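You operate a simulated robot arm through the tools that you are given. There is no shell and no other tool.

You are at the controls of a simulated two-armed robot. One attempt, no reset.

Task
Sand the glue spots off the dark strip, then let it up slowly by hand.
Fine: sanding block back, sliding knob drawn back, end knob turned off; it must not spring free; the other strip stays locked and is not sanded. What is to be rubbed or washed off counts as gone when no trace of it is left.

Only the result counts: the job must be done as asked and must still hold three seconds after the hand-in. Knocking over, shifting, dropping, spilling or breaking anything else fails it.

Robot
Two 7-joint arms with two-finger parallel grippers on one trunk that stands fixed in place. Base frame: the origin is at the foot of the trunk, x ahead of it, y to its left, z up. Units: mm, degrees, N and s.
The left shoulder is at [62, 199, 1179], the right one opposite. With the tool pointing down near the work surface each hand reaches from about 240 to 700 mm from the base axis, measured 20 degrees to its own side. Payload 1.57 kg a hand.
The TCP of each hand is the grasp point between the finger pads, 30 mm short of the fingertips. In the tool frame z runs along the fingers and y along their closing line. The gripper opens to 110 mm. The fingers are 24 mm wide and 12 mm thick; the gripper's body (48 by 112 mm) begins 78 mm behind the TCP.
Orientation is that of the tool frame in the base frame, as a unit quaternion [x, y, z, w]. With the fingers straight down and closing along the base's y, the tool's x points along the base's -x, its y along +y and its z along -z.

Tools
- The arms move only by the tool arm_command. It takes "left_moves", "right_moves" or both (then of equal length, played together; a hand with none holds still); each is a list of rows, each a list of 7 numbers: the shift along the tool's x, y, z in units of 25 mm (1.0 is 25 mm), then the turn, a rotation vector about the tool's x, y, z in units of 4 degrees (1.0 is 4 degrees), then the closure in counts, from 0 (fully open) to 255 (shut). In form: [[tx, ty, tz, ax, ay, az, grip], ...]. A call has 1 to 20 rows; each row shifts and turns the commanded pose from where the row before left it, along the tool's axes as they then stand. A call with a number of a shift or a turn outside -1 to 1 is refused whole. A row lasts 0.2 s, in which the tool goes at most 50 mm and 8.6 degrees; a call with a longer step from one row to the next is refused whole, and so is a gripper value outside its range. Where a pose cannot be reached the arm comes as near as it can. A force on the tool above 40 N (or 10 N above the force at the start of the call, whichever is more), or a blocked arm, ends the call early, and 0.2 s more pass. The fingers move at their own pace (about 72 mm/s each) and stop on an object; they squeeze with about 25 N. The grip force told is the motor's: it shows also when the fingers shut on nothing. Time passes only in rows, and 0.2 s behind the last, so rows that do not move let the fingers close. It gives the time, the measured TCP pose, the force on the tool (base axes), the opening and the grip force at its end, in the units of the frame above (readings bear some noise), with the torque about the TCP (base axes, N m) and any sound that the robot's microphone picked up.
- Cameras (640 x 400 px; columns grow to the right, rows downward): "scene" is now at [96, 39.7, 1741.2]; the picture's right is [0.28, -0.96, 0.00], its down [-0.84, -0.24, -0.48] and it looks along [0.46, 0.13, -0.88] (base axes); focal length 347 px, centre (320, 200). "left" rides on the left gripper at [70, -16, -141] in its tool frame; the picture's right is [0.23, 0.97, 0.00], its down [-0.86, 0.20, -0.48] and it looks along [-0.47, 0.11, 0.88] (tool axes); focal length 222 px, centre (320, 200). "right" rides on the right gripper at [70, 16, -141] in its tool frame; the picture's right is [-0.23, 0.97, 0.00], its down [-0.85, -0.20, -0.48] and it looks along [-0.47, -0.11, 0.88] (tool axes); focal length 222 px, centre (320, 200).
- get_image(camera): a new picture of that camera. No time passes.
- lift_body(by): slides the trunk up (or, below 0, down) by that many mm; the arms and the scene camera ride with it, the base frame stays. It gives what a move gives, with no picture.
- aim_head(pan, tilt): turns the head with the scene camera to pan (to the left, within 86 degrees either way) and tilt (down, from -29 to 69), counted from straight ahead of the robot. It gives what a move gives.
- probe_pixels(camera, pixels): there is no depth. For up to 12 entries [column, row, z] of the newest picture of that camera ("zoom" is the newest enlarged one), the place [x, y] in the base frame at which the ray of that pixel passes the height z, good to about 2 mm, but the place of the scene camera against the robot may be out by one fixed shift of up to 25 mm in any direction. No time passes.
- zoom(camera, box): a new picture of the part [left, top, right, bottom] of that camera's present view, enlarged. No time passes.
- job_done(): hands the job in; it is judged then, once.

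Leave the grippers open and the arms clear of the work at the hand-in unless told otherwise.

The tools are called after "Emit:" by a JSON object that holds its "method" and its "body". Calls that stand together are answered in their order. arm_command: Moves the arms, as the interface text tells. Its arguments: {"type":"object","properties":{"left_moves":{"type":"array"},"right_moves":{"type":"array"}},"required":[]} The other tools are called the same way: lift_body (by) moves the trunk up or down; aim_head (pan, tilt) turns the head that bears the scene camera; get_image (camera) takes a picture; probe_pixels (camera, pixels) gives the place at which the rays of pixels pass given heights; zoom (camera, box) takes an enlarged picture of a part of a camera's view; job_done () hands the job in.

At the start:

```text
time: 0.0
left_ee_pos: [332.1, 364.3, 1109.8]
left_ee_rot: [0.0, 1.0, 0.0, 0.001]
left_wrist_force: [0.6, 0.1, 0.5]
left_ft_torque: [-0.02, -0.01, 0.01]
left_finger_gap: 109.7
left_gripper_force: 0.0
right_ee_pos: [450.2, 22.2, 1113.5]
right_ee_rot: [-0.001, 1.0, 0.0, -0.002]
right_wrist_force: [0.4, -0.2, -0.4]
right_ft_torque: [-0.02, 0.02, -0.01]
right_finger_gap: 109.9
right_gripper_force: 0.1
trunk travel left (down, up): [-775.0, 215.0]
head pan, tilt (commanded): [16.0, 61.2]
```

scene: 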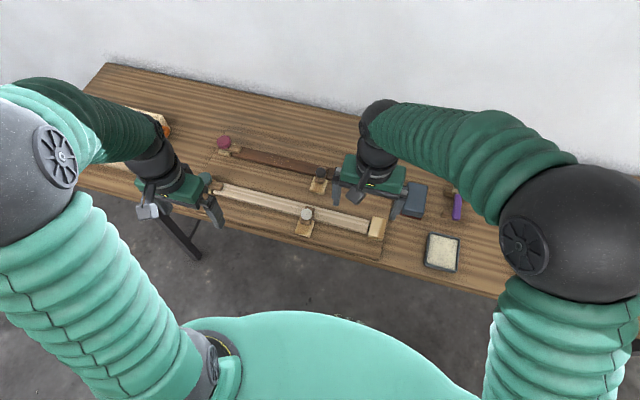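
right: 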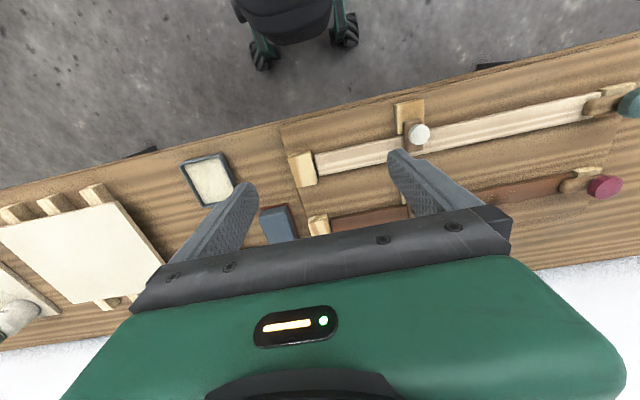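
left: 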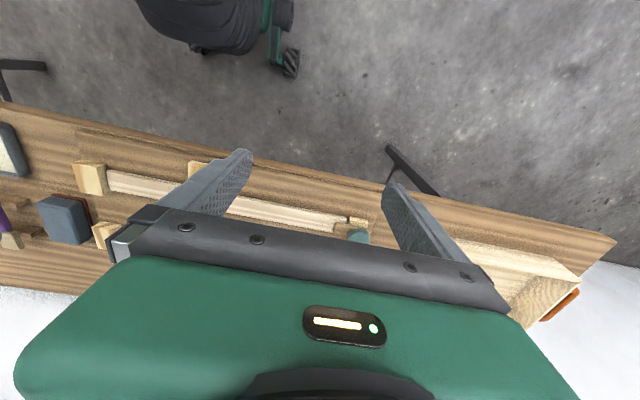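

I start by looking closer at the work: the two strips lie on a board on the table, with knobs and a sanding block probably near (415,200). I take the scene picture and enlarged views.

Emit:
{"method": "zoom", "body": {"camera": "scene", "box": [190, 110, 390, 250]}}

Emit:
{"method": "zoom", "body": {"camera": "scene", "box": [340, 150, 500, 280]}}

Emit:
{"method": "zoom", "body": {"camera": "right", "box": [160, 70, 640, 260]}}

```text
2.86 times, centred on (290, 180) of scene
```

zoom: 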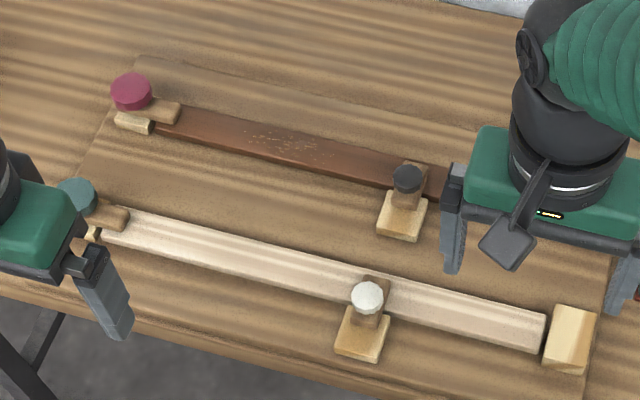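

```text
3.08 times, centred on (420, 215) of scene
```

zoom: 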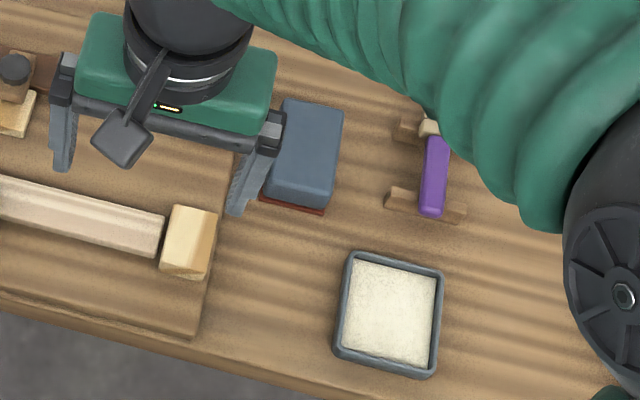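

```text
1.33 times, centred on (400, 165) of right
```

zoom: 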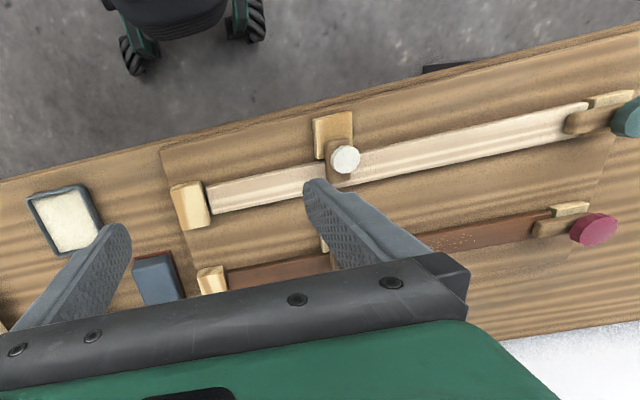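

Both arms hang over the work. I probe the same features (the end block of the light strip) in both wrist cameras at several heights to find the table height.

Emit:
{"method": "probe_pixels", "body": {"camera": "right", "pixels": [[301, 168, 600], [301, 168, 700], [301, 168, 800], [301, 168, 900]]}}

Emit:
{"method": "probe_pixels", "body": {"camera": "left", "pixels": [[92, 178, 600], [92, 178, 700], [92, 178, 800], [92, 178, 900]]}}

Emit:
{"method": "probe_pixels", "body": {"camera": "scene", "pixels": [[377, 226, 600], [377, 226, 700], [377, 226, 800], [377, 226, 900]]}}

```text
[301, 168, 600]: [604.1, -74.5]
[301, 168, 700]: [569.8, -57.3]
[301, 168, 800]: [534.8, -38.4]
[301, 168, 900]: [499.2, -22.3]
```

```text
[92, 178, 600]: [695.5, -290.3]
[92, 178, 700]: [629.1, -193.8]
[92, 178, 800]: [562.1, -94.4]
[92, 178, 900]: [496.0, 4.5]
```

```text
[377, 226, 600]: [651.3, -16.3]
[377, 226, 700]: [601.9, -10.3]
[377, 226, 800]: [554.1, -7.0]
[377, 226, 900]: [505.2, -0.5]
```

The light strip's end block top comes out near (513, -26, 868) from both wrist cameras, so the table is near z 840–850; the scene camera is off by about (+8, +24). I draw both arms aside for a free view.

Emit:
{"method": "arm_command", "body": {"right_moves": [[0, -1, -0.5, 0, 0, 0, 0], [0, -1, -0.5, 0, 0, 0, 0], [0, -1, -0.5, 0, 0, 0, 0], [0, -1, 0, 0, 0, 0, 0], [0, -1, 0, 0, 0, 0, 0], [0, -1, 0, 0, 0, 0, 0], [0.5, -1, 0, 0, 0, 0, 0], [0.5, -1, 0, 0, 0, 0, 0], [0.5, -1, 0, 0, 0, 0, 0], [0.5, -1, 0, 0, 0, 0, 0], [0.5, -1, 0, 0, 0, 0, 0], [0.5, -1, 0, 0, 0, 0, 0]], "left_moves": [[0, 1, -0.5, 0, 0, 0, 0], [0, 1, -0.5, 0, 0, 0, 0], [0, 1, -0.5, 0, 0, 0, 0], [0, 1, 0, 0, 0, 0, 0], [0, 1, 0, 0, 0, 0, 0], [0, 0, 0, 0, 0, 0, 0], [0, 0, 0, 0, 0, 0, 0], [0, 0, 0, 0, 0, 0, 0], [0, 0, 0, 0, 0, 0, 0], [0, 0, 0, 0, 0, 0, 0], [0, 0, 0, 0, 0, 0, 0], [0, 0, 0, 0, 0, 0, 0]]}}

Emit:
{"method": "get_image", "body": {"camera": "scene"}}

Emit:
{"method": "get_image", "body": {"camera": "right"}}

Emit:
{"method": "get_image", "body": {"camera": "left"}}

```text
time: 2.6
left_ee_pos: [330.2, 488.1, 1148.5]
left_ee_rot: [-0.001, 1.0, 0.0, -0.001]
left_wrist_force: [1.0, 0.4, -0.2]
left_ft_torque: [0.03, -0.04, -0.03]
left_finger_gap: 109.8
left_gripper_force: 0.0
right_ee_pos: [373.3, -279.2, 1150.3]
right_ee_rot: [-0.001, 1.0, 0.0, 0.0]
right_wrist_force: [-0.3, -0.3, -0.6]
right_ft_torque: [0.0, -0.02, -0.04]
right_finger_gap: 109.8
right_gripper_force: 0.0
trunk travel left (down, up): [-775.0, 215.0]
head pan, tilt (commanded): [16.0, 61.2]
```

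```text
taken
```

scene: 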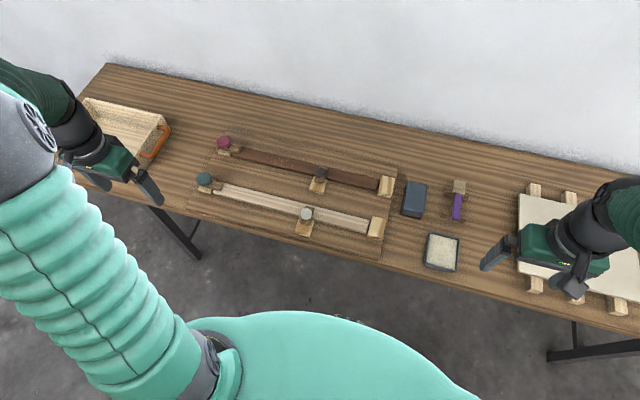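

```text
taken
```

right: 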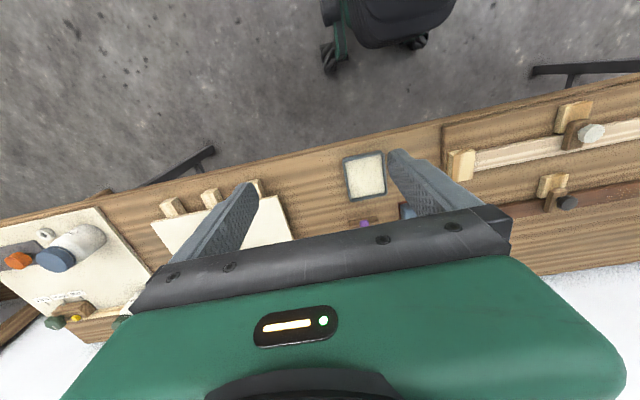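

```text
taken
```

left: 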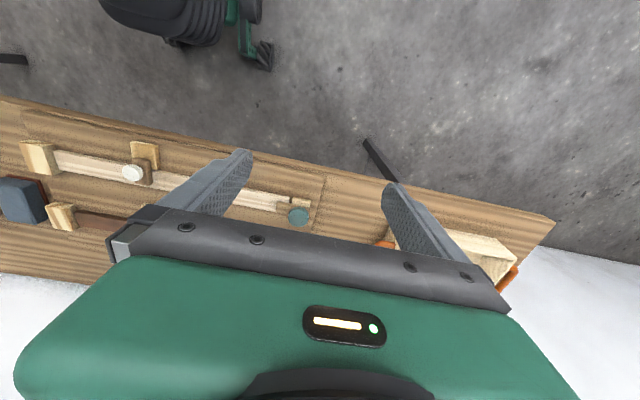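

Now the whole work is in sight. I enlarge the fixture, the blue/red sanding block at (415,200), and the things around it.

Emit:
{"method": "zoom", "body": {"camera": "scene", "box": [190, 120, 310, 195]}}

Emit:
{"method": "zoom", "body": {"camera": "scene", "box": [280, 150, 400, 270]}}

Emit:
{"method": "zoom", "body": {"camera": "scene", "box": [380, 160, 500, 280]}}

```text
5.33 times, centred on (250, 158) of scene
```

zoom: 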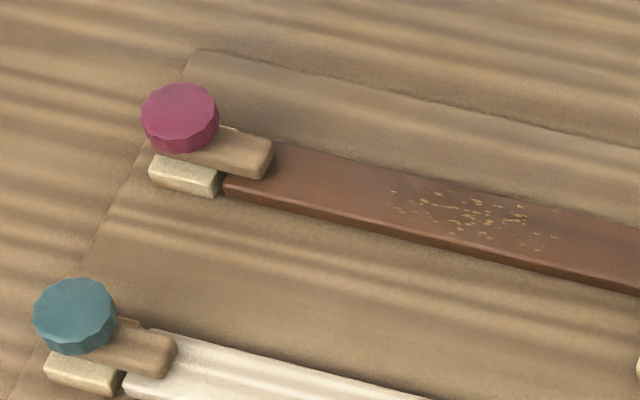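

```text
3.33 times, centred on (340, 210) of scene
```

zoom: 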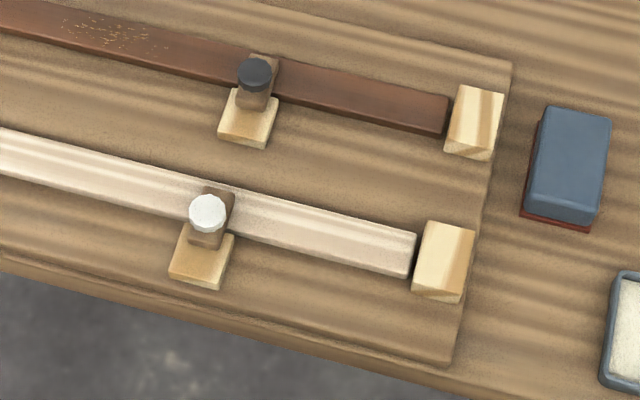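

```text
3.33 times, centred on (440, 220) of scene
```

zoom: 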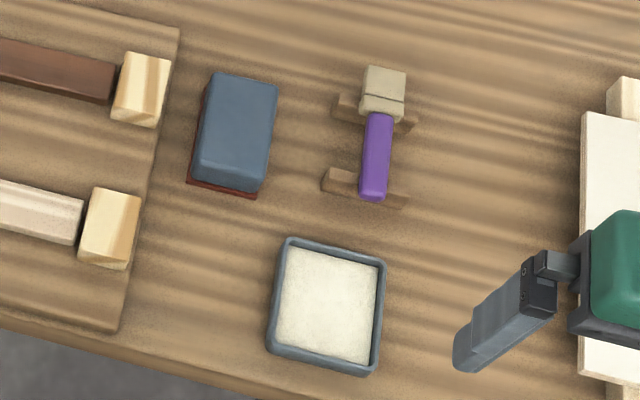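

The sanding block is the blue block with red underside at scene (415,200). The dark strip has a pink end knob with a turning button at its left end, a black sliding knob mid-way, glue spots between them, and a wooden block at its right end. I bring the right wrist camera beyond the strips for a close and exact look.

Emit:
{"method": "arm_command", "body": {"right_moves": [[-0.5, 0.968, 0, 0, 0, 0, 0], [-0.5, 0.968, 0, 0, 0, 0, 0], [-0.5, 0.968, 0, 0, 0, 0, 0], [-0.5, 0.968, 0, 0, 0, 0, 0], [-0.5, 0.968, 0, 0, 0, 0, 0], [-0.5, 0.968, 0, 0, 0, 0, 0], [-0.5, 0.968, 0, 0, 0, 0, 0], [-0.5, 0.968, 0, 0, 0, 0, 0], [-0.5, 0.968, 0, 0, 0, 0, 0], [-0.5, 0.968, 0, 0, 0, 0, 0], [-0.5, 0.968, 0, 0, 0, 0, 0], [-0.5, 0.968, 0.5, 0, 0, 0, 0], [-0.5, 0.968, 0.5, 0, 0, 0, 0], [-0.5, 0.968, 0.5, 0, 0, 0, 0]]}}

Emit:
{"method": "get_image", "body": {"camera": "right"}}

Emit:
{"method": "zoom", "body": {"camera": "right", "box": [100, 0, 420, 200]}}

Emit:
{"method": "zoom", "body": {"camera": "right", "box": [380, 0, 640, 160]}}

```text
time: 5.6
left_ee_pos: [331.7, 490.5, 1146.4]
left_ee_rot: [0.0, 1.0, -0.001, 0.0]
left_wrist_force: [-0.1, 0.4, 0.2]
left_ft_torque: [-0.03, 0.03, -0.03]
left_finger_gap: 110.4
left_gripper_force: 0.1
right_ee_pos: [551.0, 62.9, 1111.7]
right_ee_rot: [-0.002, 1.0, -0.002, 0.0]
right_wrist_force: [0.0, 0.8, 0.8]
right_ft_torque: [0.0, 0.03, 0.01]
right_finger_gap: 110.2
right_gripper_force: 0.1
trunk travel left (down, up): [-775.0, 215.0]
head pan, tilt (commanded): [16.0, 61.2]
```

```text
taken
```

right: 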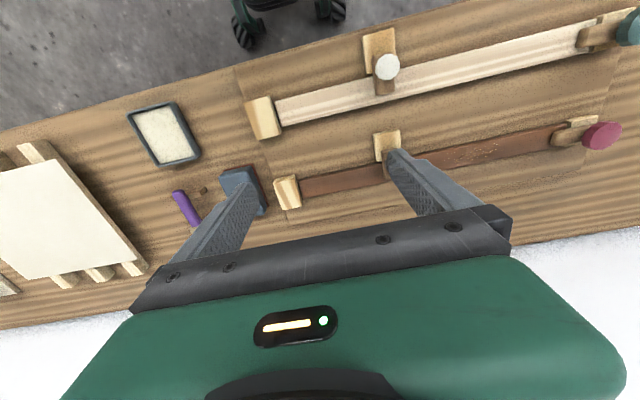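

```text
2.00 times, centred on (260, 100) of right
```

zoom: 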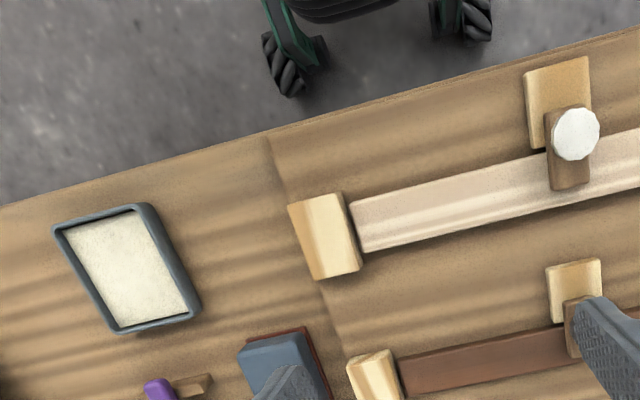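

```text
2.46 times, centred on (510, 80) of right
```

zoom: 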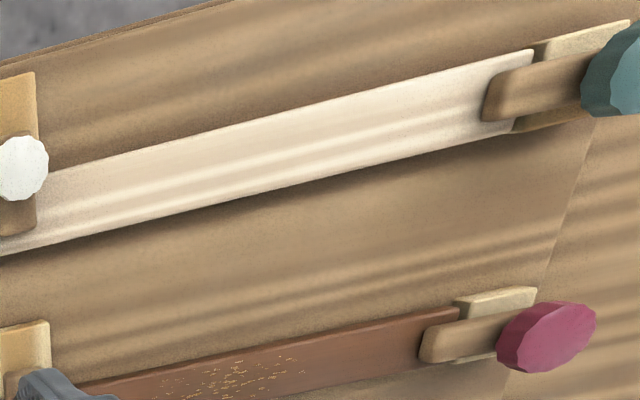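

I bring both wrist cameras further over the dark strip, so the strip falls in the free upper half of their pictures.

Emit:
{"method": "arm_command", "body": {"right_moves": [[-0.69, -0.63, 0.32, 0, 0, 0, 0], [-0.69, -0.63, 0.32, 0, 0, 0, 0], [-0.69, -0.63, 0.32, 0, 0, 0, 0], [-0.69, -0.63, 0.32, 0, 0, 0, 0], [0, 0, 0, 0, 0, 0, 0], [0, 0, 0, 0, 0, 0, 0], [0, 0, 0, 0, 0, 0, 0], [0, 0, 0, 0, 0, 0, 0], [0, 0, 0, 0, 0, 0, 0], [0, 0, 0, 0, 0, 0, 0]], "left_moves": [[-0.92, -0.68, 0.264, 0, 0, 0, 0], [-0.92, -0.68, 0.264, 0, 0, 0, 0], [-0.92, -0.68, 0.264, 0, 0, 0, 0], [-0.92, -0.68, 0.264, 0, 0, 0, 0], [-0.92, -0.68, 0.264, 0, 0, 0, 0], [-0.92, -0.68, 0.264, 0, 0, 0, 0], [-0.92, -0.68, 0.264, 0, 0, 0, 0], [-0.92, -0.68, 0.264, 0, 0, 0, 0], [-0.92, -0.68, 0.264, 0, 0, 0, 0], [-0.92, -0.68, 0.264, 0, 0, 0, 0]]}}

Emit:
{"method": "get_image", "body": {"camera": "right"}}

Emit:
{"method": "get_image", "body": {"camera": "left"}}

Emit:
{"method": "get_image", "body": {"camera": "scene"}}

```text
time: 7.8
left_ee_pos: [563.5, 318.5, 1081.0]
left_ee_rot: [-0.001, 1.0, 0.001, -0.002]
left_wrist_force: [0.0, -0.7, -0.3]
left_ft_torque: [-0.01, 0.0, -0.06]
left_finger_gap: 109.9
left_gripper_force: 0.2
right_ee_pos: [620.2, -1.3, 1080.6]
right_ee_rot: [-0.001, 1.0, -0.001, -0.001]
right_wrist_force: [0.4, -0.3, 0.0]
right_ft_torque: [0.0, 0.03, 0.01]
right_finger_gap: 109.9
right_gripper_force: 0.0
trunk travel left (down, up): [-775.0, 215.0]
head pan, tilt (commanded): [16.0, 61.2]
```

```text
taken
```

right: 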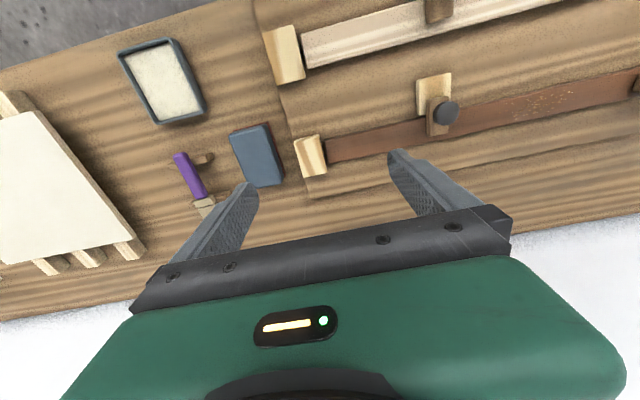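

```text
taken
```

left: 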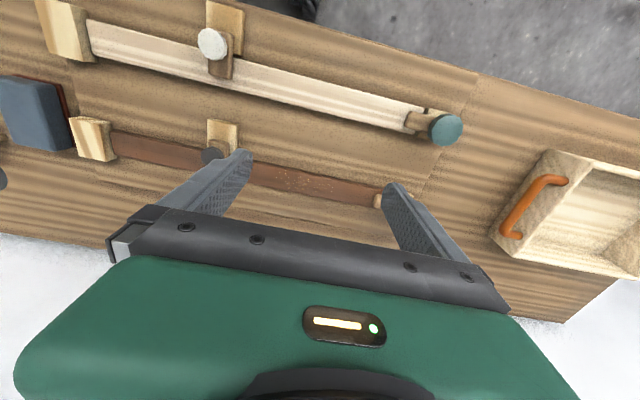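

```text
taken
```

scene: 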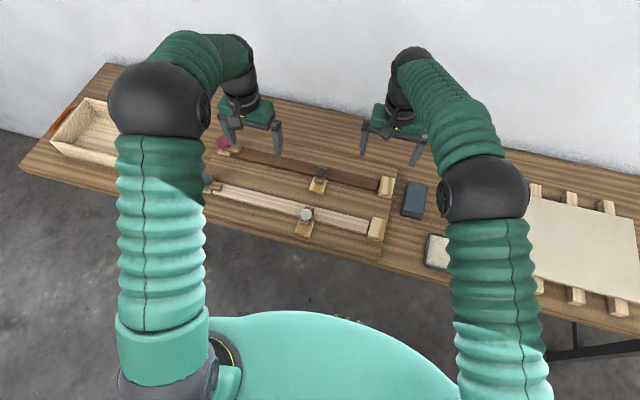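

I enlarge the right wrist view round the dark strip's right half and the sanding block, and the left wrist view of the same.

Emit:
{"method": "zoom", "body": {"camera": "right", "box": [210, 60, 470, 220]}}

Emit:
{"method": "probe_pixels", "body": {"camera": "right", "pixels": [[447, 112, 850], [447, 112, 900], [310, 156, 850], [310, 156, 900], [256, 157, 850], [256, 157, 900], [437, 94, 850], [437, 94, 900], [326, 136, 850], [326, 136, 900], [637, 85, 850], [637, 85, 900]]}}

Emit:
{"method": "zoom", "body": {"camera": "left", "box": [60, 100, 260, 225]}}

```text
2.46 times, centred on (340, 140) of right
```

zoom: 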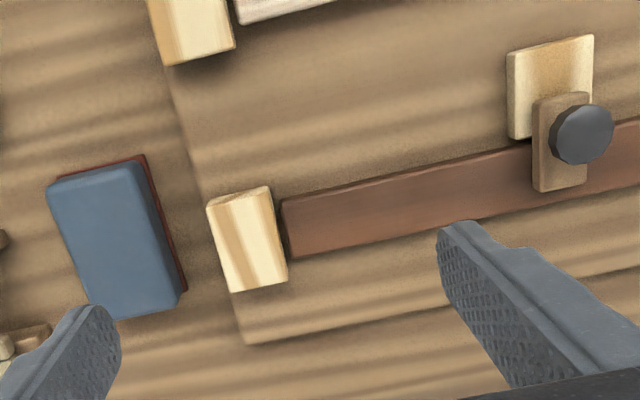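

```text
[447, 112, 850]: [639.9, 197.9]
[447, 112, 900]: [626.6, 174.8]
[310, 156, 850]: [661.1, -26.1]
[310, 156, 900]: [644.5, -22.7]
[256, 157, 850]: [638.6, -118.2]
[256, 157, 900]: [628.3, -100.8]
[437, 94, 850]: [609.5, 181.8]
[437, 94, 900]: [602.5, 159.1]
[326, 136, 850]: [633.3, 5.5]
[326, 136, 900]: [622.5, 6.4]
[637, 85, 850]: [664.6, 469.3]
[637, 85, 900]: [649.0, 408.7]
```

```text
3.20 times, centred on (160, 162) of left
```

zoom: 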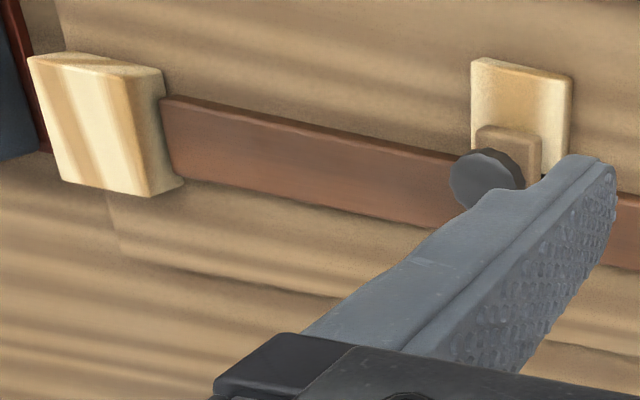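

I probe matching corners in both wrist views (stop block corner, black knob top, strip end corners) to triangulate heights.

Emit:
{"method": "probe_pixels", "body": {"camera": "right", "pixels": [[319.8, 136, 840], [319.8, 136, 900], [324.7, 141.5, 840], [324.7, 141.5, 900], [446.5, 114.5, 840], [446.5, 114.5, 900], [451, 74.2, 840], [451, 74.2, 900], [416.5, 82, 840], [416.5, 82, 900]]}}

Emit:
{"method": "probe_pixels", "body": {"camera": "left", "pixels": [[110.5, 121.5, 840], [110.5, 121.5, 900], [110.6, 131, 840], [110.6, 131, 900], [212, 155, 840], [212, 155, 900], [239, 123.5, 840], [239, 123.5, 900], [207, 118.8, 840], [207, 118.8, 900]]}}

```text
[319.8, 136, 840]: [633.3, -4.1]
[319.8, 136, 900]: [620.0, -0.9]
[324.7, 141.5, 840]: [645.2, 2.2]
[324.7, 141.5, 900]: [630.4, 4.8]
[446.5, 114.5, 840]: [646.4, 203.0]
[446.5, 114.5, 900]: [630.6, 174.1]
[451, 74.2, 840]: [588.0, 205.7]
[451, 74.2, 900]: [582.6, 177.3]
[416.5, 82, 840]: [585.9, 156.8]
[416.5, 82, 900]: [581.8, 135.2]
```

```text
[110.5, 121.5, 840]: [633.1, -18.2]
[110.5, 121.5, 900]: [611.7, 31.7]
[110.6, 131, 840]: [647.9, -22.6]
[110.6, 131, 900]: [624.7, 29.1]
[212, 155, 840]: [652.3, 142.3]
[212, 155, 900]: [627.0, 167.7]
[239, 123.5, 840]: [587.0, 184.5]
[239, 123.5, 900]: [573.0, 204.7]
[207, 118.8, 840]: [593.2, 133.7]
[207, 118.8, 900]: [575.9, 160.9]
```

Strip top lies near z 870, black knob top near z 906 at about (627,171), slide base top near z 867. Now I calibrate the scene camera against these, and look at the pink knob region.

Emit:
{"method": "zoom", "body": {"camera": "scene", "box": [290, 150, 400, 220]}}

```text
5.71 times, centred on (345, 185) of scene
```

zoom: 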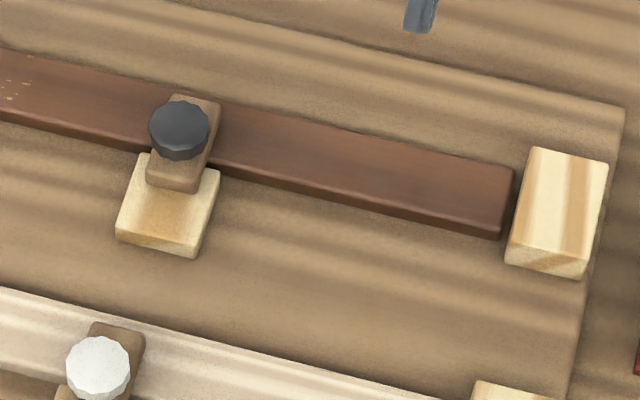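

Emit:
{"method": "probe_pixels", "body": {"camera": "zoom", "pixels": [[180, 124, 906], [118, 230, 867], [193, 247, 867], [499, 230, 870], [514, 169, 870], [529, 148, 868], [607, 162, 868], [513, 243, 868], [590, 260, 868], [623, 108, 850], [170, 150, 880], [0, 115, 870]]}}

Emit:
{"method": "zoom", "body": {"camera": "scene", "box": [200, 120, 310, 190]}}

```text
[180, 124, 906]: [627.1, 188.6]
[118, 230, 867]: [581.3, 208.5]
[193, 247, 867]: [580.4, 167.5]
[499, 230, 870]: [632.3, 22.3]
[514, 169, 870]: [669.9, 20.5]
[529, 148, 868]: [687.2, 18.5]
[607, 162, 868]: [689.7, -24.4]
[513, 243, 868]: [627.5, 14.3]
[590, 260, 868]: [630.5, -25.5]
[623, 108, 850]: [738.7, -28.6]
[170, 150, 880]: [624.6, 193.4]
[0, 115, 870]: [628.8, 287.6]
```

```text
5.71 times, centred on (255, 155) of scene
```

zoom: 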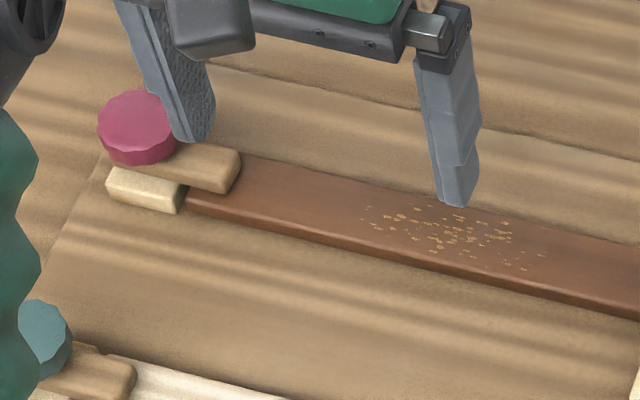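

Scene probes differ from the triangulated truth by about (-2.5, +18). The strips run along y. Now I probe the left end: strip end, button, pink knob and glue spots.

Emit:
{"method": "probe_pixels", "body": {"camera": "zoom", "pixels": [[188, 190, 870], [240, 152, 885], [228, 190, 885], [137, 122, 905], [137, 122, 920], [362, 207, 870], [545, 268, 870], [400, 200, 870], [455, 255, 870], [510, 222, 870], [640, 240, 870], [640, 308, 870]]}}

Emit:
{"method": "zoom", "body": {"camera": "left", "box": [230, 140, 430, 265]}}

```text
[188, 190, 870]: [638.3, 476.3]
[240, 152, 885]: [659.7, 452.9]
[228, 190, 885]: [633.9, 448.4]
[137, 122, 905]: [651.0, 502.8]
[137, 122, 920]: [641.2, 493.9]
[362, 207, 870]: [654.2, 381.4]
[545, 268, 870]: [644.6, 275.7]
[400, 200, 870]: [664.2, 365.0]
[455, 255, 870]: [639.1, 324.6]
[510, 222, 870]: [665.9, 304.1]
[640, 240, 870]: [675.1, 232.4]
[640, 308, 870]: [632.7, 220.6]
```

```text
3.20 times, centred on (330, 202) of left
```

zoom: 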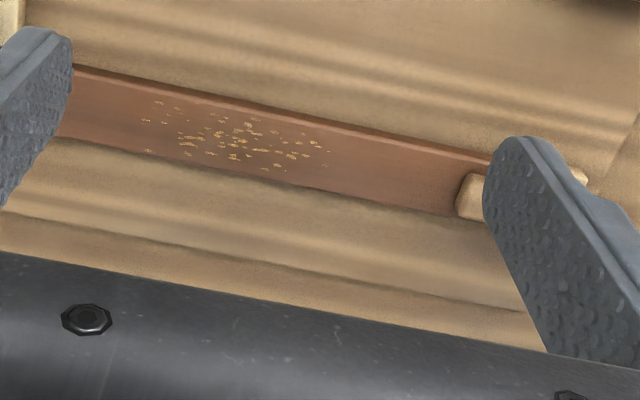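

I probe the glue extent and the strip edges in the left wrist view at z 870.

Emit:
{"method": "probe_pixels", "body": {"camera": "zoom", "pixels": [[145, 122, 870], [150, 152, 870], [327, 165, 870], [318, 141, 870], [157, 101, 870], [278, 169, 870], [248, 121, 870], [240, 106, 870], [225, 163, 870], [240, 100, 870], [490, 155, 870], [458, 210, 885]]}}

Emit:
{"method": "zoom", "body": {"camera": "right", "box": [440, 40, 640, 165]}}

```text
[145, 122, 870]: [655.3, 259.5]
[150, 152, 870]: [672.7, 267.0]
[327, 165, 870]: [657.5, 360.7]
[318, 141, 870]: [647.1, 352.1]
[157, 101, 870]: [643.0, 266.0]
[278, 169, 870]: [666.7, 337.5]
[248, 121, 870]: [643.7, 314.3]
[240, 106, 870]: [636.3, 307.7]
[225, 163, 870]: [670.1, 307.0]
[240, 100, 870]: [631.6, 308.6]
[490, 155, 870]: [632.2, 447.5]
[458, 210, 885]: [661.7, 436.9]
```

```text
3.20 times, centred on (540, 102) of right
```

zoom: 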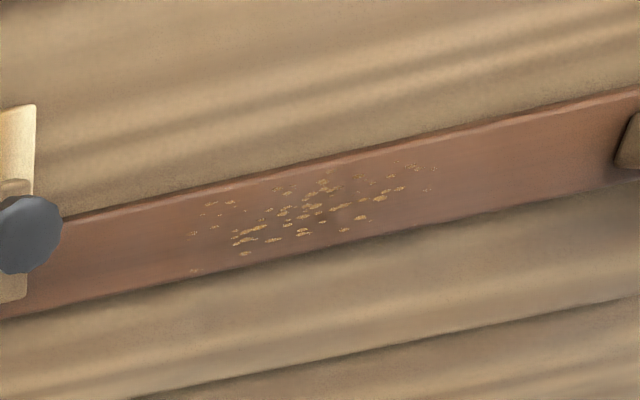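

The glue covers y≈257–365, x≈640–673, nearly the whole strip width (x 634–672). Now I measure the sanding block in right and scene views.

Emit:
{"method": "zoom", "body": {"camera": "right", "box": [200, 100, 312, 170]}}

Emit:
{"method": "zoom", "body": {"camera": "scene", "box": [360, 160, 472, 230]}}

```text
5.71 times, centred on (256, 135) of right
```

zoom: 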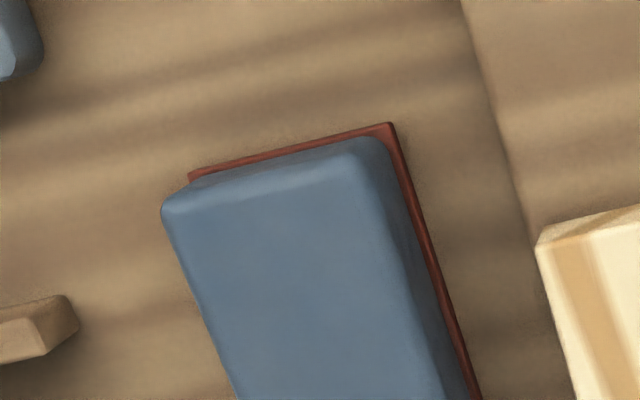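

```text
5.71 times, centred on (416, 195) of scene
```

zoom: 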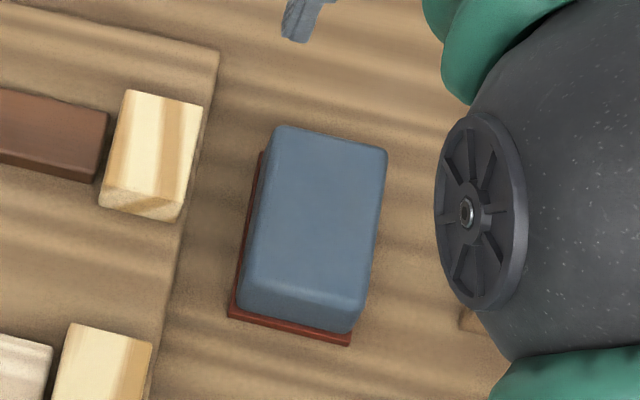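

Emit:
{"method": "probe_pixels", "body": {"camera": "zoom", "pixels": [[229, 316, 840], [349, 344, 840], [275, 127, 880], [386, 150, 880], [355, 310, 880], [247, 290, 880], [262, 152, 845], [218, 50, 850], [148, 398, 850]]}}

Emit:
{"method": "probe_pixels", "body": {"camera": "right", "pixels": [[268.7, 121.4, 840], [268.7, 121.4, 860], [233, 130, 840], [233, 130, 860], [229, 137, 880], [262, 126, 880], [229, 137, 900], [262, 126, 900]]}}

```text
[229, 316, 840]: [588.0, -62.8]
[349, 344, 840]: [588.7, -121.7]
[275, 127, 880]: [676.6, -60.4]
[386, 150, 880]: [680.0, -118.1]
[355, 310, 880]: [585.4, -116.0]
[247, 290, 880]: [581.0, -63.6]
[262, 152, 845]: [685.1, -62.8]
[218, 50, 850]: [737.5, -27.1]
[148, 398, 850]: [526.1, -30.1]
```

```text
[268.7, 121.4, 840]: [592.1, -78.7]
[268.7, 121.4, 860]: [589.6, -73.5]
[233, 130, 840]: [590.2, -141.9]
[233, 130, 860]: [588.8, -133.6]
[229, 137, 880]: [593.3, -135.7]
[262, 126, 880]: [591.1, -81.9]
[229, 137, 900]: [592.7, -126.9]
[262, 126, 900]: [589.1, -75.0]
```

The sanding block: red pad about x 591–690, y −80 to −141, top near z 880 — 60 mm wide along y, so the right hand can grasp it across y. Before planning who does what, I test the left hand's reach over the glue spots, at a safe height (fingertips ≥ 930).

Emit:
{"method": "arm_command", "body": {"left_moves": [[-0.72, 0.37, 0.9, 0, 0, 0, 0], [-0.72, 0.37, 0.9, 0, 0, 0, 0], [-0.72, 0.37, 0.9, 0, 0, 0, 0], [-0.72, 0.37, 0.9, 0, 0, 0, 0], [-0.72, 0.37, 0.9, 0, 0, 0, 0], [0, 0, 0, 0, 0, 0, 0], [0, 0, 0, 0, 0, 0, 0]]}}

Emit:
{"method": "get_image", "body": {"camera": "scene"}}

Emit:
{"method": "get_image", "body": {"camera": "left"}}

```text
time: 9.4
left_ee_pos: [650.9, 365.3, 970.6]
left_ee_rot: [0.001, 1.0, 0.0, 0.0]
left_wrist_force: [0.0, 0.3, -0.4]
left_ft_torque: [0.05, 0.03, 0.01]
left_finger_gap: 110.0
left_gripper_force: 0.0
right_ee_pos: [618.1, -1.2, 1083.1]
right_ee_rot: [0.0, 1.0, 0.0, 0.0]
right_wrist_force: [0.1, 1.0, -0.1]
right_ft_torque: [0.0, 0.01, 0.01]
right_finger_gap: 110.1
right_gripper_force: 0.1
trunk travel left (down, up): [-775.0, 215.0]
head pan, tilt (commanded): [16.0, 61.2]
```

```text
taken
```

scene: 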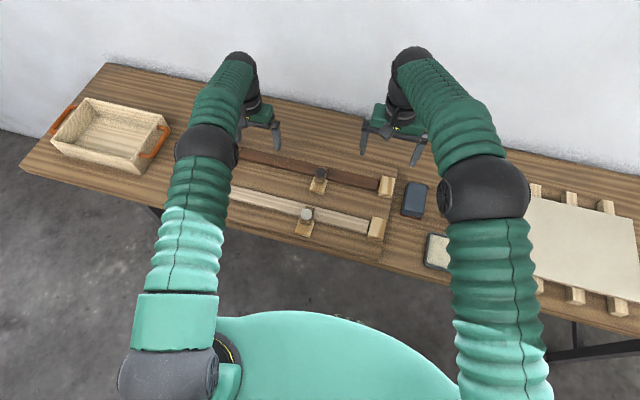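

```text
taken
```

left: 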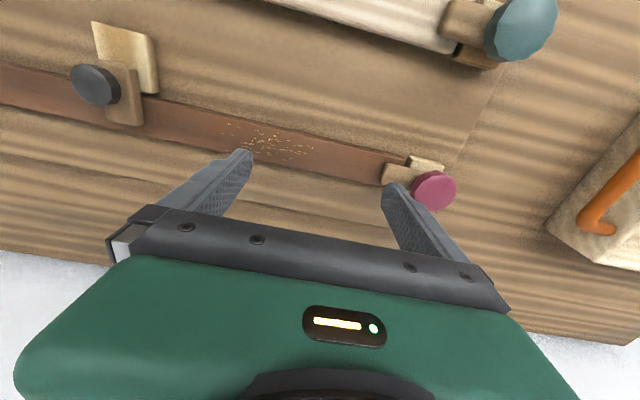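

The left hand reached (651,365). Its camera now shows the pink knob and glue well; I enlarge there.

Emit:
{"method": "zoom", "body": {"camera": "left", "box": [350, 120, 510, 220]}}

Emit:
{"method": "zoom", "body": {"camera": "left", "box": [40, 0, 360, 200]}}

Emit:
{"method": "probe_pixels", "body": {"camera": "left", "pixels": [[434, 189, 900], [434, 189, 870], [405, 160, 870], [382, 180, 885], [386, 163, 885], [95, 84, 900], [95, 84, 870], [444, 165, 865], [228, 121, 870], [310, 150, 870], [244, 150, 870]]}}

```text
4.00 times, centred on (430, 170) of left
```

zoom: 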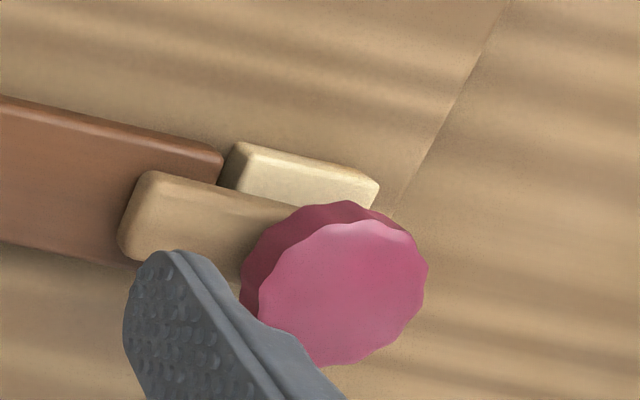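

```text
2.00 times, centred on (200, 100) of left
```

zoom: 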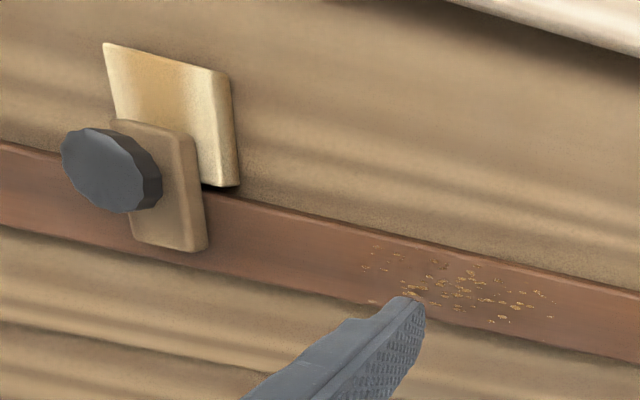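

```text
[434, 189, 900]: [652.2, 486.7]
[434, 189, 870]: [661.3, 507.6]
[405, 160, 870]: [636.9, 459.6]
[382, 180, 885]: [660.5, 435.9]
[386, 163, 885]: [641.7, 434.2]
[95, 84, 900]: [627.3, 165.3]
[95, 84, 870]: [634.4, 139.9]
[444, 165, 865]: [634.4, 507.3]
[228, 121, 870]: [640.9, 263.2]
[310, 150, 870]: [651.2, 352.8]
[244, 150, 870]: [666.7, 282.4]
```

The pink knob centre is near (651,485), top near z 907; the button arm points along −y to y≈434 over the strip end. I test the left hand's reach over the pink knob, fingertips still at z≈940.

Emit:
{"method": "arm_command", "body": {"left_moves": [[0, 0.8, 0, 0, 0, 0, 0], [0, 0.8, 0, 0, 0, 0, 0], [0, 0.8, 0, 0, 0, 0, 0], [0, 0.8, 0, 0, 0, 0, 0], [0, 0.8, 0, 0, 0, 0, 0], [0, 0.8, 0, 0, 0, 0, 0], [0, 0, 0, 0, 0, 0, 0]]}}

Emit:
{"method": "get_image", "body": {"camera": "left"}}

```text
time: 11.0
left_ee_pos: [619.0, 472.9, 973.4]
left_ee_rot: [0.0, 1.0, 0.001, 0.0]
left_wrist_force: [-0.1, 0.1, -0.5]
left_ft_torque: [0.0, -0.04, 0.02]
left_finger_gap: 110.1
left_gripper_force: 0.1
left hand out of reach, approached as far as the arm can: row 2, 3, 4, 5, 6
right_ee_pos: [620.5, -1.5, 1081.0]
right_ee_rot: [-0.001, 1.0, 0.0, 0.0]
right_wrist_force: [1.1, -0.2, -0.3]
right_ft_torque: [0.04, 0.0, -0.03]
right_finger_gap: 110.1
right_gripper_force: 0.1
trunk travel left (down, up): [-775.0, 215.0]
head pan, tilt (commanded): [16.0, 61.2]
```

```text
taken
```

left: 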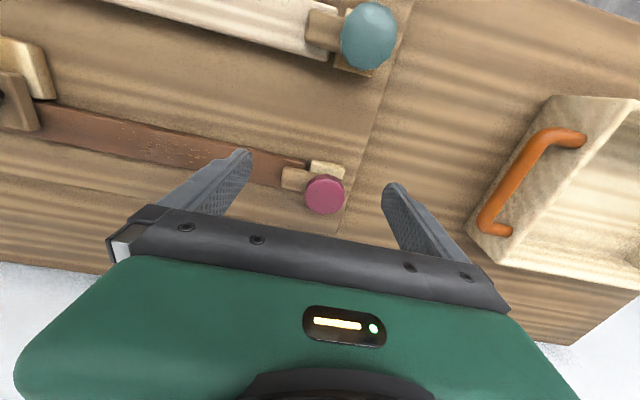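

The left hand stops at (619,473), so its straight-down reach is about 620 mm from its shoulder; a little tilt will be needed for the knob. The sanding block at (640,−110) is also just past straight reach, but pitching the tool about y keeps the finger pads flush with the block's sides. I send the right arm away to the right and bring the left hand back over the middle, high up.

Emit:
{"method": "arm_command", "body": {"right_moves": [[0.57, -0.94, -0.2, 0, 0, 0, 0], [0.57, -0.94, -0.2, 0, 0, 0, 0], [0.57, -0.94, -0.2, 0, 0, 0, 0], [0.57, -0.94, -0.2, 0, 0, 0, 0], [0.57, -0.94, -0.2, 0, 0, 0, 0], [0.57, -0.94, -0.2, 0, 0, 0, 0], [0.57, -0.94, -0.2, 0, 0, 0, 0], [0.57, -0.94, -0.2, 0, 0, 0, 0], [0.57, -0.94, -0.2, 0, 0, 0, 0], [0.57, -0.94, -0.2, 0, 0, 0, 0], [0.57, -0.94, -0.2, 0, 0, 0, 0], [0.57, -0.94, -0.2, 0, 0, 0, 0], [0.57, -0.94, -0.2, 0, 0, 0, 0], [0.57, -0.94, -0.2, 0, 0, 0, 0]], "left_moves": [[0.3, -0.5, -0.3, 0, 0, 0, 0], [0.3, -0.5, -0.3, 0, 0, 0, 0], [0.3, -0.8, -0.3, 0, 0, 0, 0], [0.3, -0.8, -0.3, 0, 0, 0, 0], [0.3, -0.8, -0.3, 0, 0, 0, 0], [0.3, -0.8, -0.3, 0, 0, 0, 0], [0.3, -0.8, -0.3, 0, 0, 0, 0], [0.3, -0.8, -0.3, 0, 0, 0, 0], [0, -0.8, -0.3, 0, 0, 0, 0], [0, -0.8, -0.3, 0, 0, 0, 0], [0, -0.8, 0, 0, 0, 0, 0], [0, -0.8, 0, 0, 0, 0, 0], [0, -0.8, 0, 0, 0, 0, 0], [0, -0.8, 0, 0, 0, 0, 0]]}}

```text
time: 14.0
left_ee_pos: [556.7, 202.3, 1050.1]
left_ee_rot: [0.0, 1.0, 0.001, 0.001]
left_wrist_force: [0.8, -0.3, -0.4]
left_ft_torque: [0.0, -0.02, -0.01]
left_finger_gap: 110.2
left_gripper_force: 0.1
right_ee_pos: [419.1, -334.1, 1152.9]
right_ee_rot: [-0.001, 1.0, 0.001, -0.001]
right_wrist_force: [-0.4, 0.2, -0.3]
right_ft_torque: [-0.02, -0.04, 0.0]
right_finger_gap: 110.0
right_gripper_force: 0.0
trunk travel left (down, up): [-775.0, 215.0]
head pan, tilt (commanded): [16.0, 61.2]
```

Now I move the left hand over the sanding block at height and pitch it 15° so the fingers point a bit forward.

Emit:
{"method": "arm_command", "body": {"left_moves": [[0, -0.96, 0, 0, 0, 0, 0], [0, -0.96, 0, 0, 0, 0, 0], [0, -0.96, 0, 0, 0, 0, 0], [0, -0.96, 0, 0, 0, 0, 0], [0, -0.96, 0, 0, 0, 0, 0], [0, -0.96, 0, 0, 0, 0, 0], [0, -0.96, 0, 0, 0, 0, 0], [0, -0.96, 0, 0, 0, 0, 0], [0, -0.96, 0, 0, 0, 0, 0], [0, -0.96, 0, 0, 0, 0, 0], [0, -0.96, 0, 0, 0, 0, 0], [0, -0.96, 0, 0, 0, 0, 0], [0, -0.96, 0, 0, 0, 0, 0], [0, 0, 0, 0, -0.75, 0, 0], [0, 0, 0, 0, -0.75, 0, 0], [0, 0, 0, 0, -0.75, 0, 0], [0, 0, 0, 0, -0.75, 0, 0], [0, 0, 0, 0, -0.75, 0, 0]]}}

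Emit:
{"method": "get_image", "body": {"camera": "left"}}

Emit:
{"method": "get_image", "body": {"camera": "scene"}}

```text
time: 18.0
left_ee_pos: [592.2, -32.1, 1043.1]
left_ee_rot: [-0.069, 0.989, 0.017, 0.127]
left_wrist_force: [0.1, 0.1, 0.6]
left_ft_torque: [0.01, 0.0, 0.0]
left_finger_gap: 109.8
left_gripper_force: 0.0
right_ee_pos: [418.4, -334.5, 1156.2]
right_ee_rot: [-0.001, 1.0, 0.0, 0.001]
right_wrist_force: [-0.8, 0.2, 0.4]
right_ft_torque: [0.0, -0.02, 0.0]
right_finger_gap: 109.7
right_gripper_force: 0.1
trunk travel left (down, up): [-775.0, 215.0]
head pan, tilt (commanded): [16.0, 61.2]
stopped in row 18 (left hand): the arm was blocked; the commanded pose is now the measured one
```

```text
taken
```

left: 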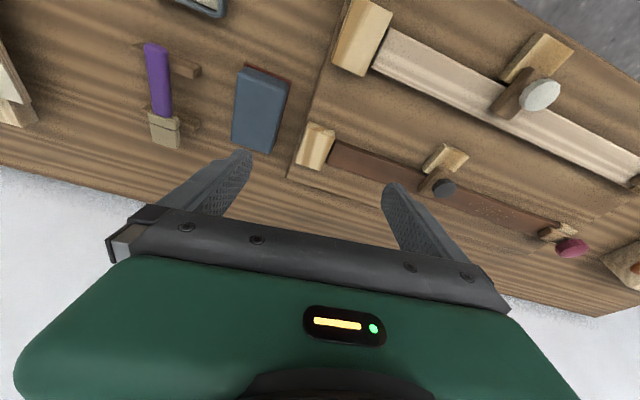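

```text
taken
```

scene: 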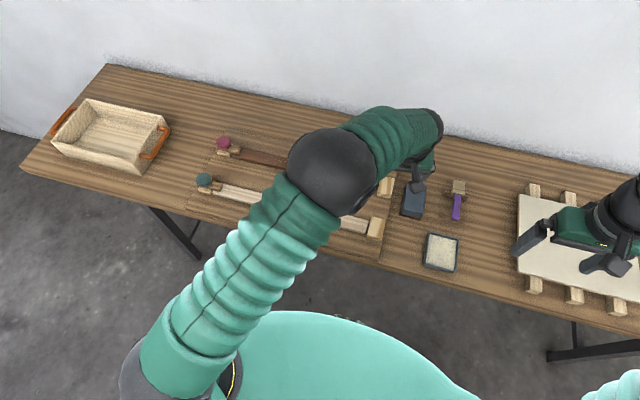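

The left arm was blocked near y −32 (with an 8° twist), so it cannot reach that far over to the right side. I'll hand the block over mid-way instead: the right hand will set it on the dark strip's plain part (y≈55), the left takes it from there. First I bring the left hand back and straighten it.

Emit:
{"method": "arm_command", "body": {"left_moves": [[0, 0.9, 0, 0.13, 0, 0.49, 0], [0, 0.9, 0, 0.13, 0, 0.49, 0], [0, 0.9, 0, 0.13, 0, 0.49, 0], [0, 0.9, 0, 0.13, 0, 0.49, 0], [0, 0.9, 0, 0, 0.75, 0, 0], [0, 0.9, 0, 0, 0.75, 0, 0], [0, 0.9, 0, 0, 0.75, 0, 0], [0, 0.9, 0, 0, 0.75, 0, 0], [0, 0.9, 0, 0, 0.75, 0, 0], [0, 0.9, -0.2, 0, 0, 0, 0], [0, 0.9, -0.2, 0, 0, 0, 0], [0, 0.9, -0.2, 0, 0, 0, 0], [0, 0.9, -0.2, 0, 0, 0, 0], [0.5, 0.9, -0.2, 0, 0, 0, 0], [0.5, 0.9, -0.2, 0, 0, 0, 0], [0.5, 0.9, 0, 0, 0, 0, 0], [0.5, 0.9, 0, 0, 0, 0, 0]]}}

```text
time: 21.6
left_ee_pos: [537.7, 344.6, 1077.3]
left_ee_rot: [0.007, 1.0, 0.005, -0.003]
left_wrist_force: [0.1, 0.8, -0.2]
left_ft_torque: [0.01, 0.01, 0.01]
left_finger_gap: 110.0
left_gripper_force: 0.1
right_ee_pos: [418.4, -330.6, 1154.1]
right_ee_rot: [-0.001, 1.0, -0.001, 0.002]
right_wrist_force: [0.2, 0.4, 0.7]
right_ft_torque: [0.01, -0.01, 0.02]
right_finger_gap: 110.1
right_gripper_force: 0.0
trunk travel left (down, up): [-775.0, 215.0]
head pan, tilt (commanded): [16.0, 61.2]
```

I test whether the right hand can reach the hand-over place over the strip (653, 55) with a slight pitch, in the air.

Emit:
{"method": "arm_command", "body": {"right_moves": [[-0.52, 0.946, 0.4, 0, 0, 0, 0], [-0.52, 0.946, 0.4, 0, 0, 0, 0], [-0.52, 0.946, 0.4, 0, 0, 0, 0], [-0.52, 0.946, 0.4, 0, 0, 0, 0], [-0.52, 0.946, 0.4, 0, 0, 0, 0], [-0.52, 0.946, 0.4, 0, 0, 0, 0], [-0.52, 0.946, 0.4, 0, 0, 0, 0], [-0.52, 0.946, 0.4, 0, 0, 0, 0], [-0.52, 0.946, 0.4, 0, 0, 0, 0], [-0.52, 0.946, 0.4, 0, 0, 0, 0], [-0.52, 0.946, 0.4, 0, 0, 0, 0], [-0.52, 0.946, 0.4, 0, 0, 0, 0], [-0.52, 0.946, 0.4, 0, 0, 0, 0], [-0.52, 0.946, 0.4, 0, 0, 0, 0]]}}

Emit:
{"method": "arm_command", "body": {"right_moves": [[0, 0.5, 0, 0, -0.75, 0, 0], [0, 0.5, 0, 0, -0.75, 0, 0], [0, 0.5, 0, 0, -0.75, 0, 0], [0, 0.5, 0, 0, -0.75, 0, 0], [-0.5, 0.3, 0, 0, 0, 0, 0], [-0.5, 0, 0, 0, 0, 0, 0], [-0.5, 0, 0, 0, 0, 0, 0], [-0.5, 0, 0, 0, 0, 0, 0]]}}

```text
time: 24.6
left_ee_pos: [537.4, 345.2, 1076.2]
left_ee_rot: [0.007, 1.0, 0.005, -0.003]
left_wrist_force: [-0.5, -0.3, 0.7]
left_ft_torque: [-0.02, 0.04, -0.02]
left_finger_gap: 109.9
left_gripper_force: 0.1
right_ee_pos: [601.0, 0.6, 1013.4]
right_ee_rot: [0.0, 1.0, -0.001, 0.001]
right_wrist_force: [0.3, 0.0, -0.2]
right_ft_torque: [0.0, 0.02, -0.01]
right_finger_gap: 110.1
right_gripper_force: 0.0
trunk travel left (down, up): [-775.0, 215.0]
head pan, tilt (commanded): [16.0, 61.2]
```

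```text
time: 26.4
left_ee_pos: [539.3, 344.0, 1077.7]
left_ee_rot: [0.007, 1.0, 0.004, -0.003]
left_wrist_force: [0.5, 0.1, -1.0]
left_ft_torque: [0.02, -0.03, 0.0]
left_finger_gap: 110.1
left_gripper_force: 0.0
right_ee_pos: [649.9, 57.9, 1024.5]
right_ee_rot: [-0.001, 0.995, -0.001, 0.104]
right_wrist_force: [1.0, 0.2, 0.2]
right_ft_torque: [0.01, 0.03, 0.0]
right_finger_gap: 110.1
right_gripper_force: 0.0
trunk travel left (down, up): [-775.0, 215.0]
head pan, tilt (commanded): [16.0, 61.2]
```

The right hand reaches (650,58) with 12° pitch. I lower it 70 mm in the air there to be sure of the low pose (fingertips stay ≥ 920).

Emit:
{"method": "arm_command", "body": {"right_moves": [[0.146, 0, 0.685, 0, 0, 0, 0], [0.146, 0, 0.685, 0, 0, 0, 0], [0.146, 0, 0.685, 0, 0, 0, 0], [0.146, 0, 0.685, 0, 0, 0, 0]]}}

Emit:
{"method": "get_image", "body": {"camera": "scene"}}

Emit:
{"method": "get_image", "body": {"camera": "right"}}

```text
time: 27.4
left_ee_pos: [538.5, 344.4, 1076.9]
left_ee_rot: [0.007, 1.0, 0.005, -0.003]
left_wrist_force: [-0.3, 0.9, 0.0]
left_ft_torque: [-0.01, 0.01, -0.04]
left_finger_gap: 109.9
left_gripper_force: 0.1
right_ee_pos: [649.5, 58.1, 955.2]
right_ee_rot: [-0.001, 0.994, 0.0, 0.106]
right_wrist_force: [0.3, 0.2, 0.2]
right_ft_torque: [0.0, -0.04, 0.03]
right_finger_gap: 110.1
right_gripper_force: 0.0
trunk travel left (down, up): [-775.0, 215.0]
head pan, tilt (commanded): [16.0, 61.2]
```

```text
taken
```

scene: 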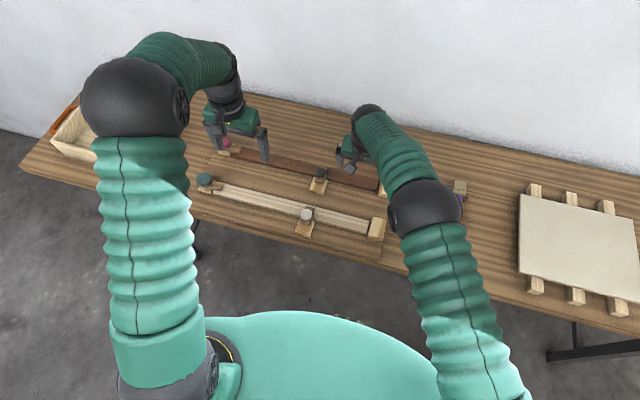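

```text
taken
```

right: 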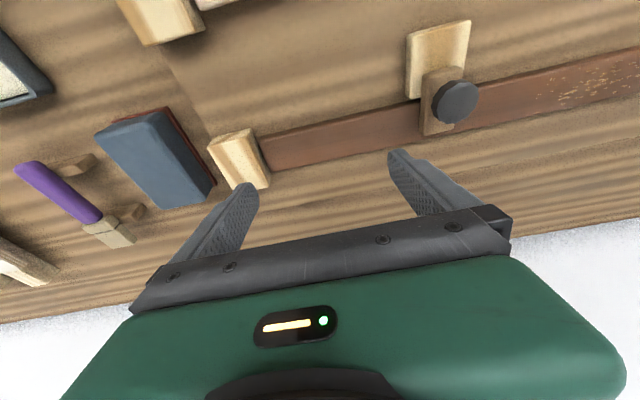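

I also test the right hand's reach over the black sliding knob (627,169) while here; fingertips stay about 20 mm above its top.

Emit:
{"method": "arm_command", "body": {"right_moves": [[0.17, 0.89, -0.1, 0, 0, 0, 0], [0.17, 0.89, -0.1, 0, 0, 0, 0], [0.17, 0.89, -0.1, 0, 0, 0, 0], [0.17, 0.89, -0.1, 0, 0, 0, 0], [0.17, 0.89, -0.1, 0, 0, 0, 0], [0, 0, 0, 0, 0, 0, 0]]}}

Emit:
{"method": "get_image", "body": {"camera": "right"}}

```text
time: 29.0
left_ee_pos: [535.9, 343.2, 1075.7]
left_ee_rot: [0.006, 1.0, 0.005, -0.002]
left_wrist_force: [0.0, -1.4, 0.4]
left_ft_torque: [0.0, 0.02, -0.03]
left_finger_gap: 110.3
left_gripper_force: 0.1
right_ee_pos: [660.5, 97.8, 969.0]
right_ee_rot: [0.051, 0.993, -0.004, 0.111]
right_wrist_force: [-1.0, -0.9, -1.0]
right_ft_torque: [0.01, 0.0, -0.01]
right_finger_gap: 110.1
right_gripper_force: 0.1
right hand out of reach, approached as far as the arm can: row 5
trunk travel left (down, up): [-775.0, 215.0]
head pan, tilt (commanded): [16.0, 61.2]
stopped in row 6 (right hand): the arm was blocked; the commanded pose is now the measured one
```

```text
taken
```

right: 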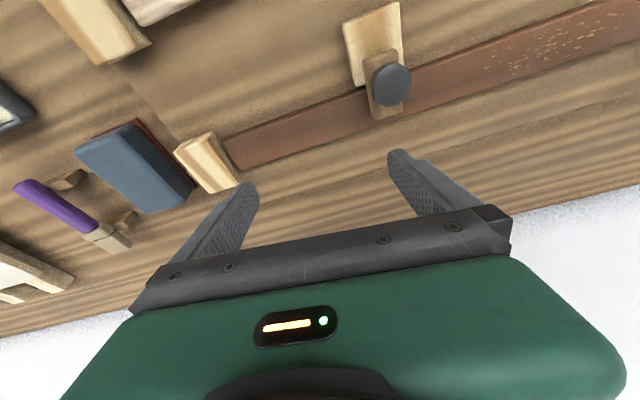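

The right arm blocks near y 98 when straight (shoulder limit). Rolling the tool so its fingers point toward +y should bring the wrist back inside. I retreat, straighten the twist, and test a 35° roll in the air.

Emit:
{"method": "arm_command", "body": {"right_moves": [[-0.125, -0.8, -0.6, -0.15, 0, -0.71, 0], [-0.125, -0.8, -0.6, -0.15, 0, -0.71, 0], [0, 0, -0.5, 0, 0, 0, 0], [0, 0, 0, -0.95, 0, 0.2, 0], [0, 0, 0, -0.95, 0, 0.2, 0], [0, 0, 0, -0.95, 0, 0.2, 0], [0, 0, 0, -0.95, 0, 0.2, 0], [0, 0, 0, -0.95, 0, 0.2, 0], [0, 0, 0, -0.95, 0, 0.2, 0], [0, 0, 0, -0.95, 0, 0.2, 0], [0, 0, 0, -0.95, 0, 0.2, 0], [0, 0, 0, -0.95, 0, 0.2, 0]]}}

Emit:
{"method": "get_image", "body": {"camera": "scene"}}

```text
time: 31.6
left_ee_pos: [536.9, 343.4, 1078.9]
left_ee_rot: [0.007, 1.0, 0.006, -0.002]
left_wrist_force: [0.4, -0.1, 0.0]
left_ft_torque: [0.02, 0.02, -0.03]
left_finger_gap: 109.9
left_gripper_force: 0.0
right_ee_pos: [648.3, 62.1, 1013.1]
right_ee_rot: [0.023, 0.948, 0.301, 0.103]
right_wrist_force: [-0.9, -0.8, -0.9]
right_ft_torque: [0.03, 0.01, 0.0]
right_finger_gap: 109.9
right_gripper_force: 0.2
trunk travel left (down, up): [-775.0, 215.0]
head pan, tilt (commanded): [16.0, 61.2]
```

```text
taken
```

scene: 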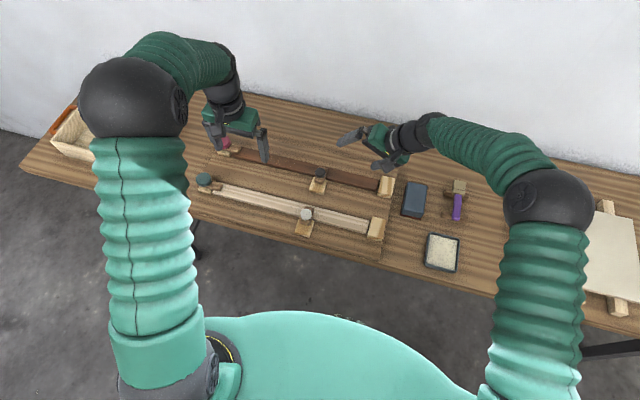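

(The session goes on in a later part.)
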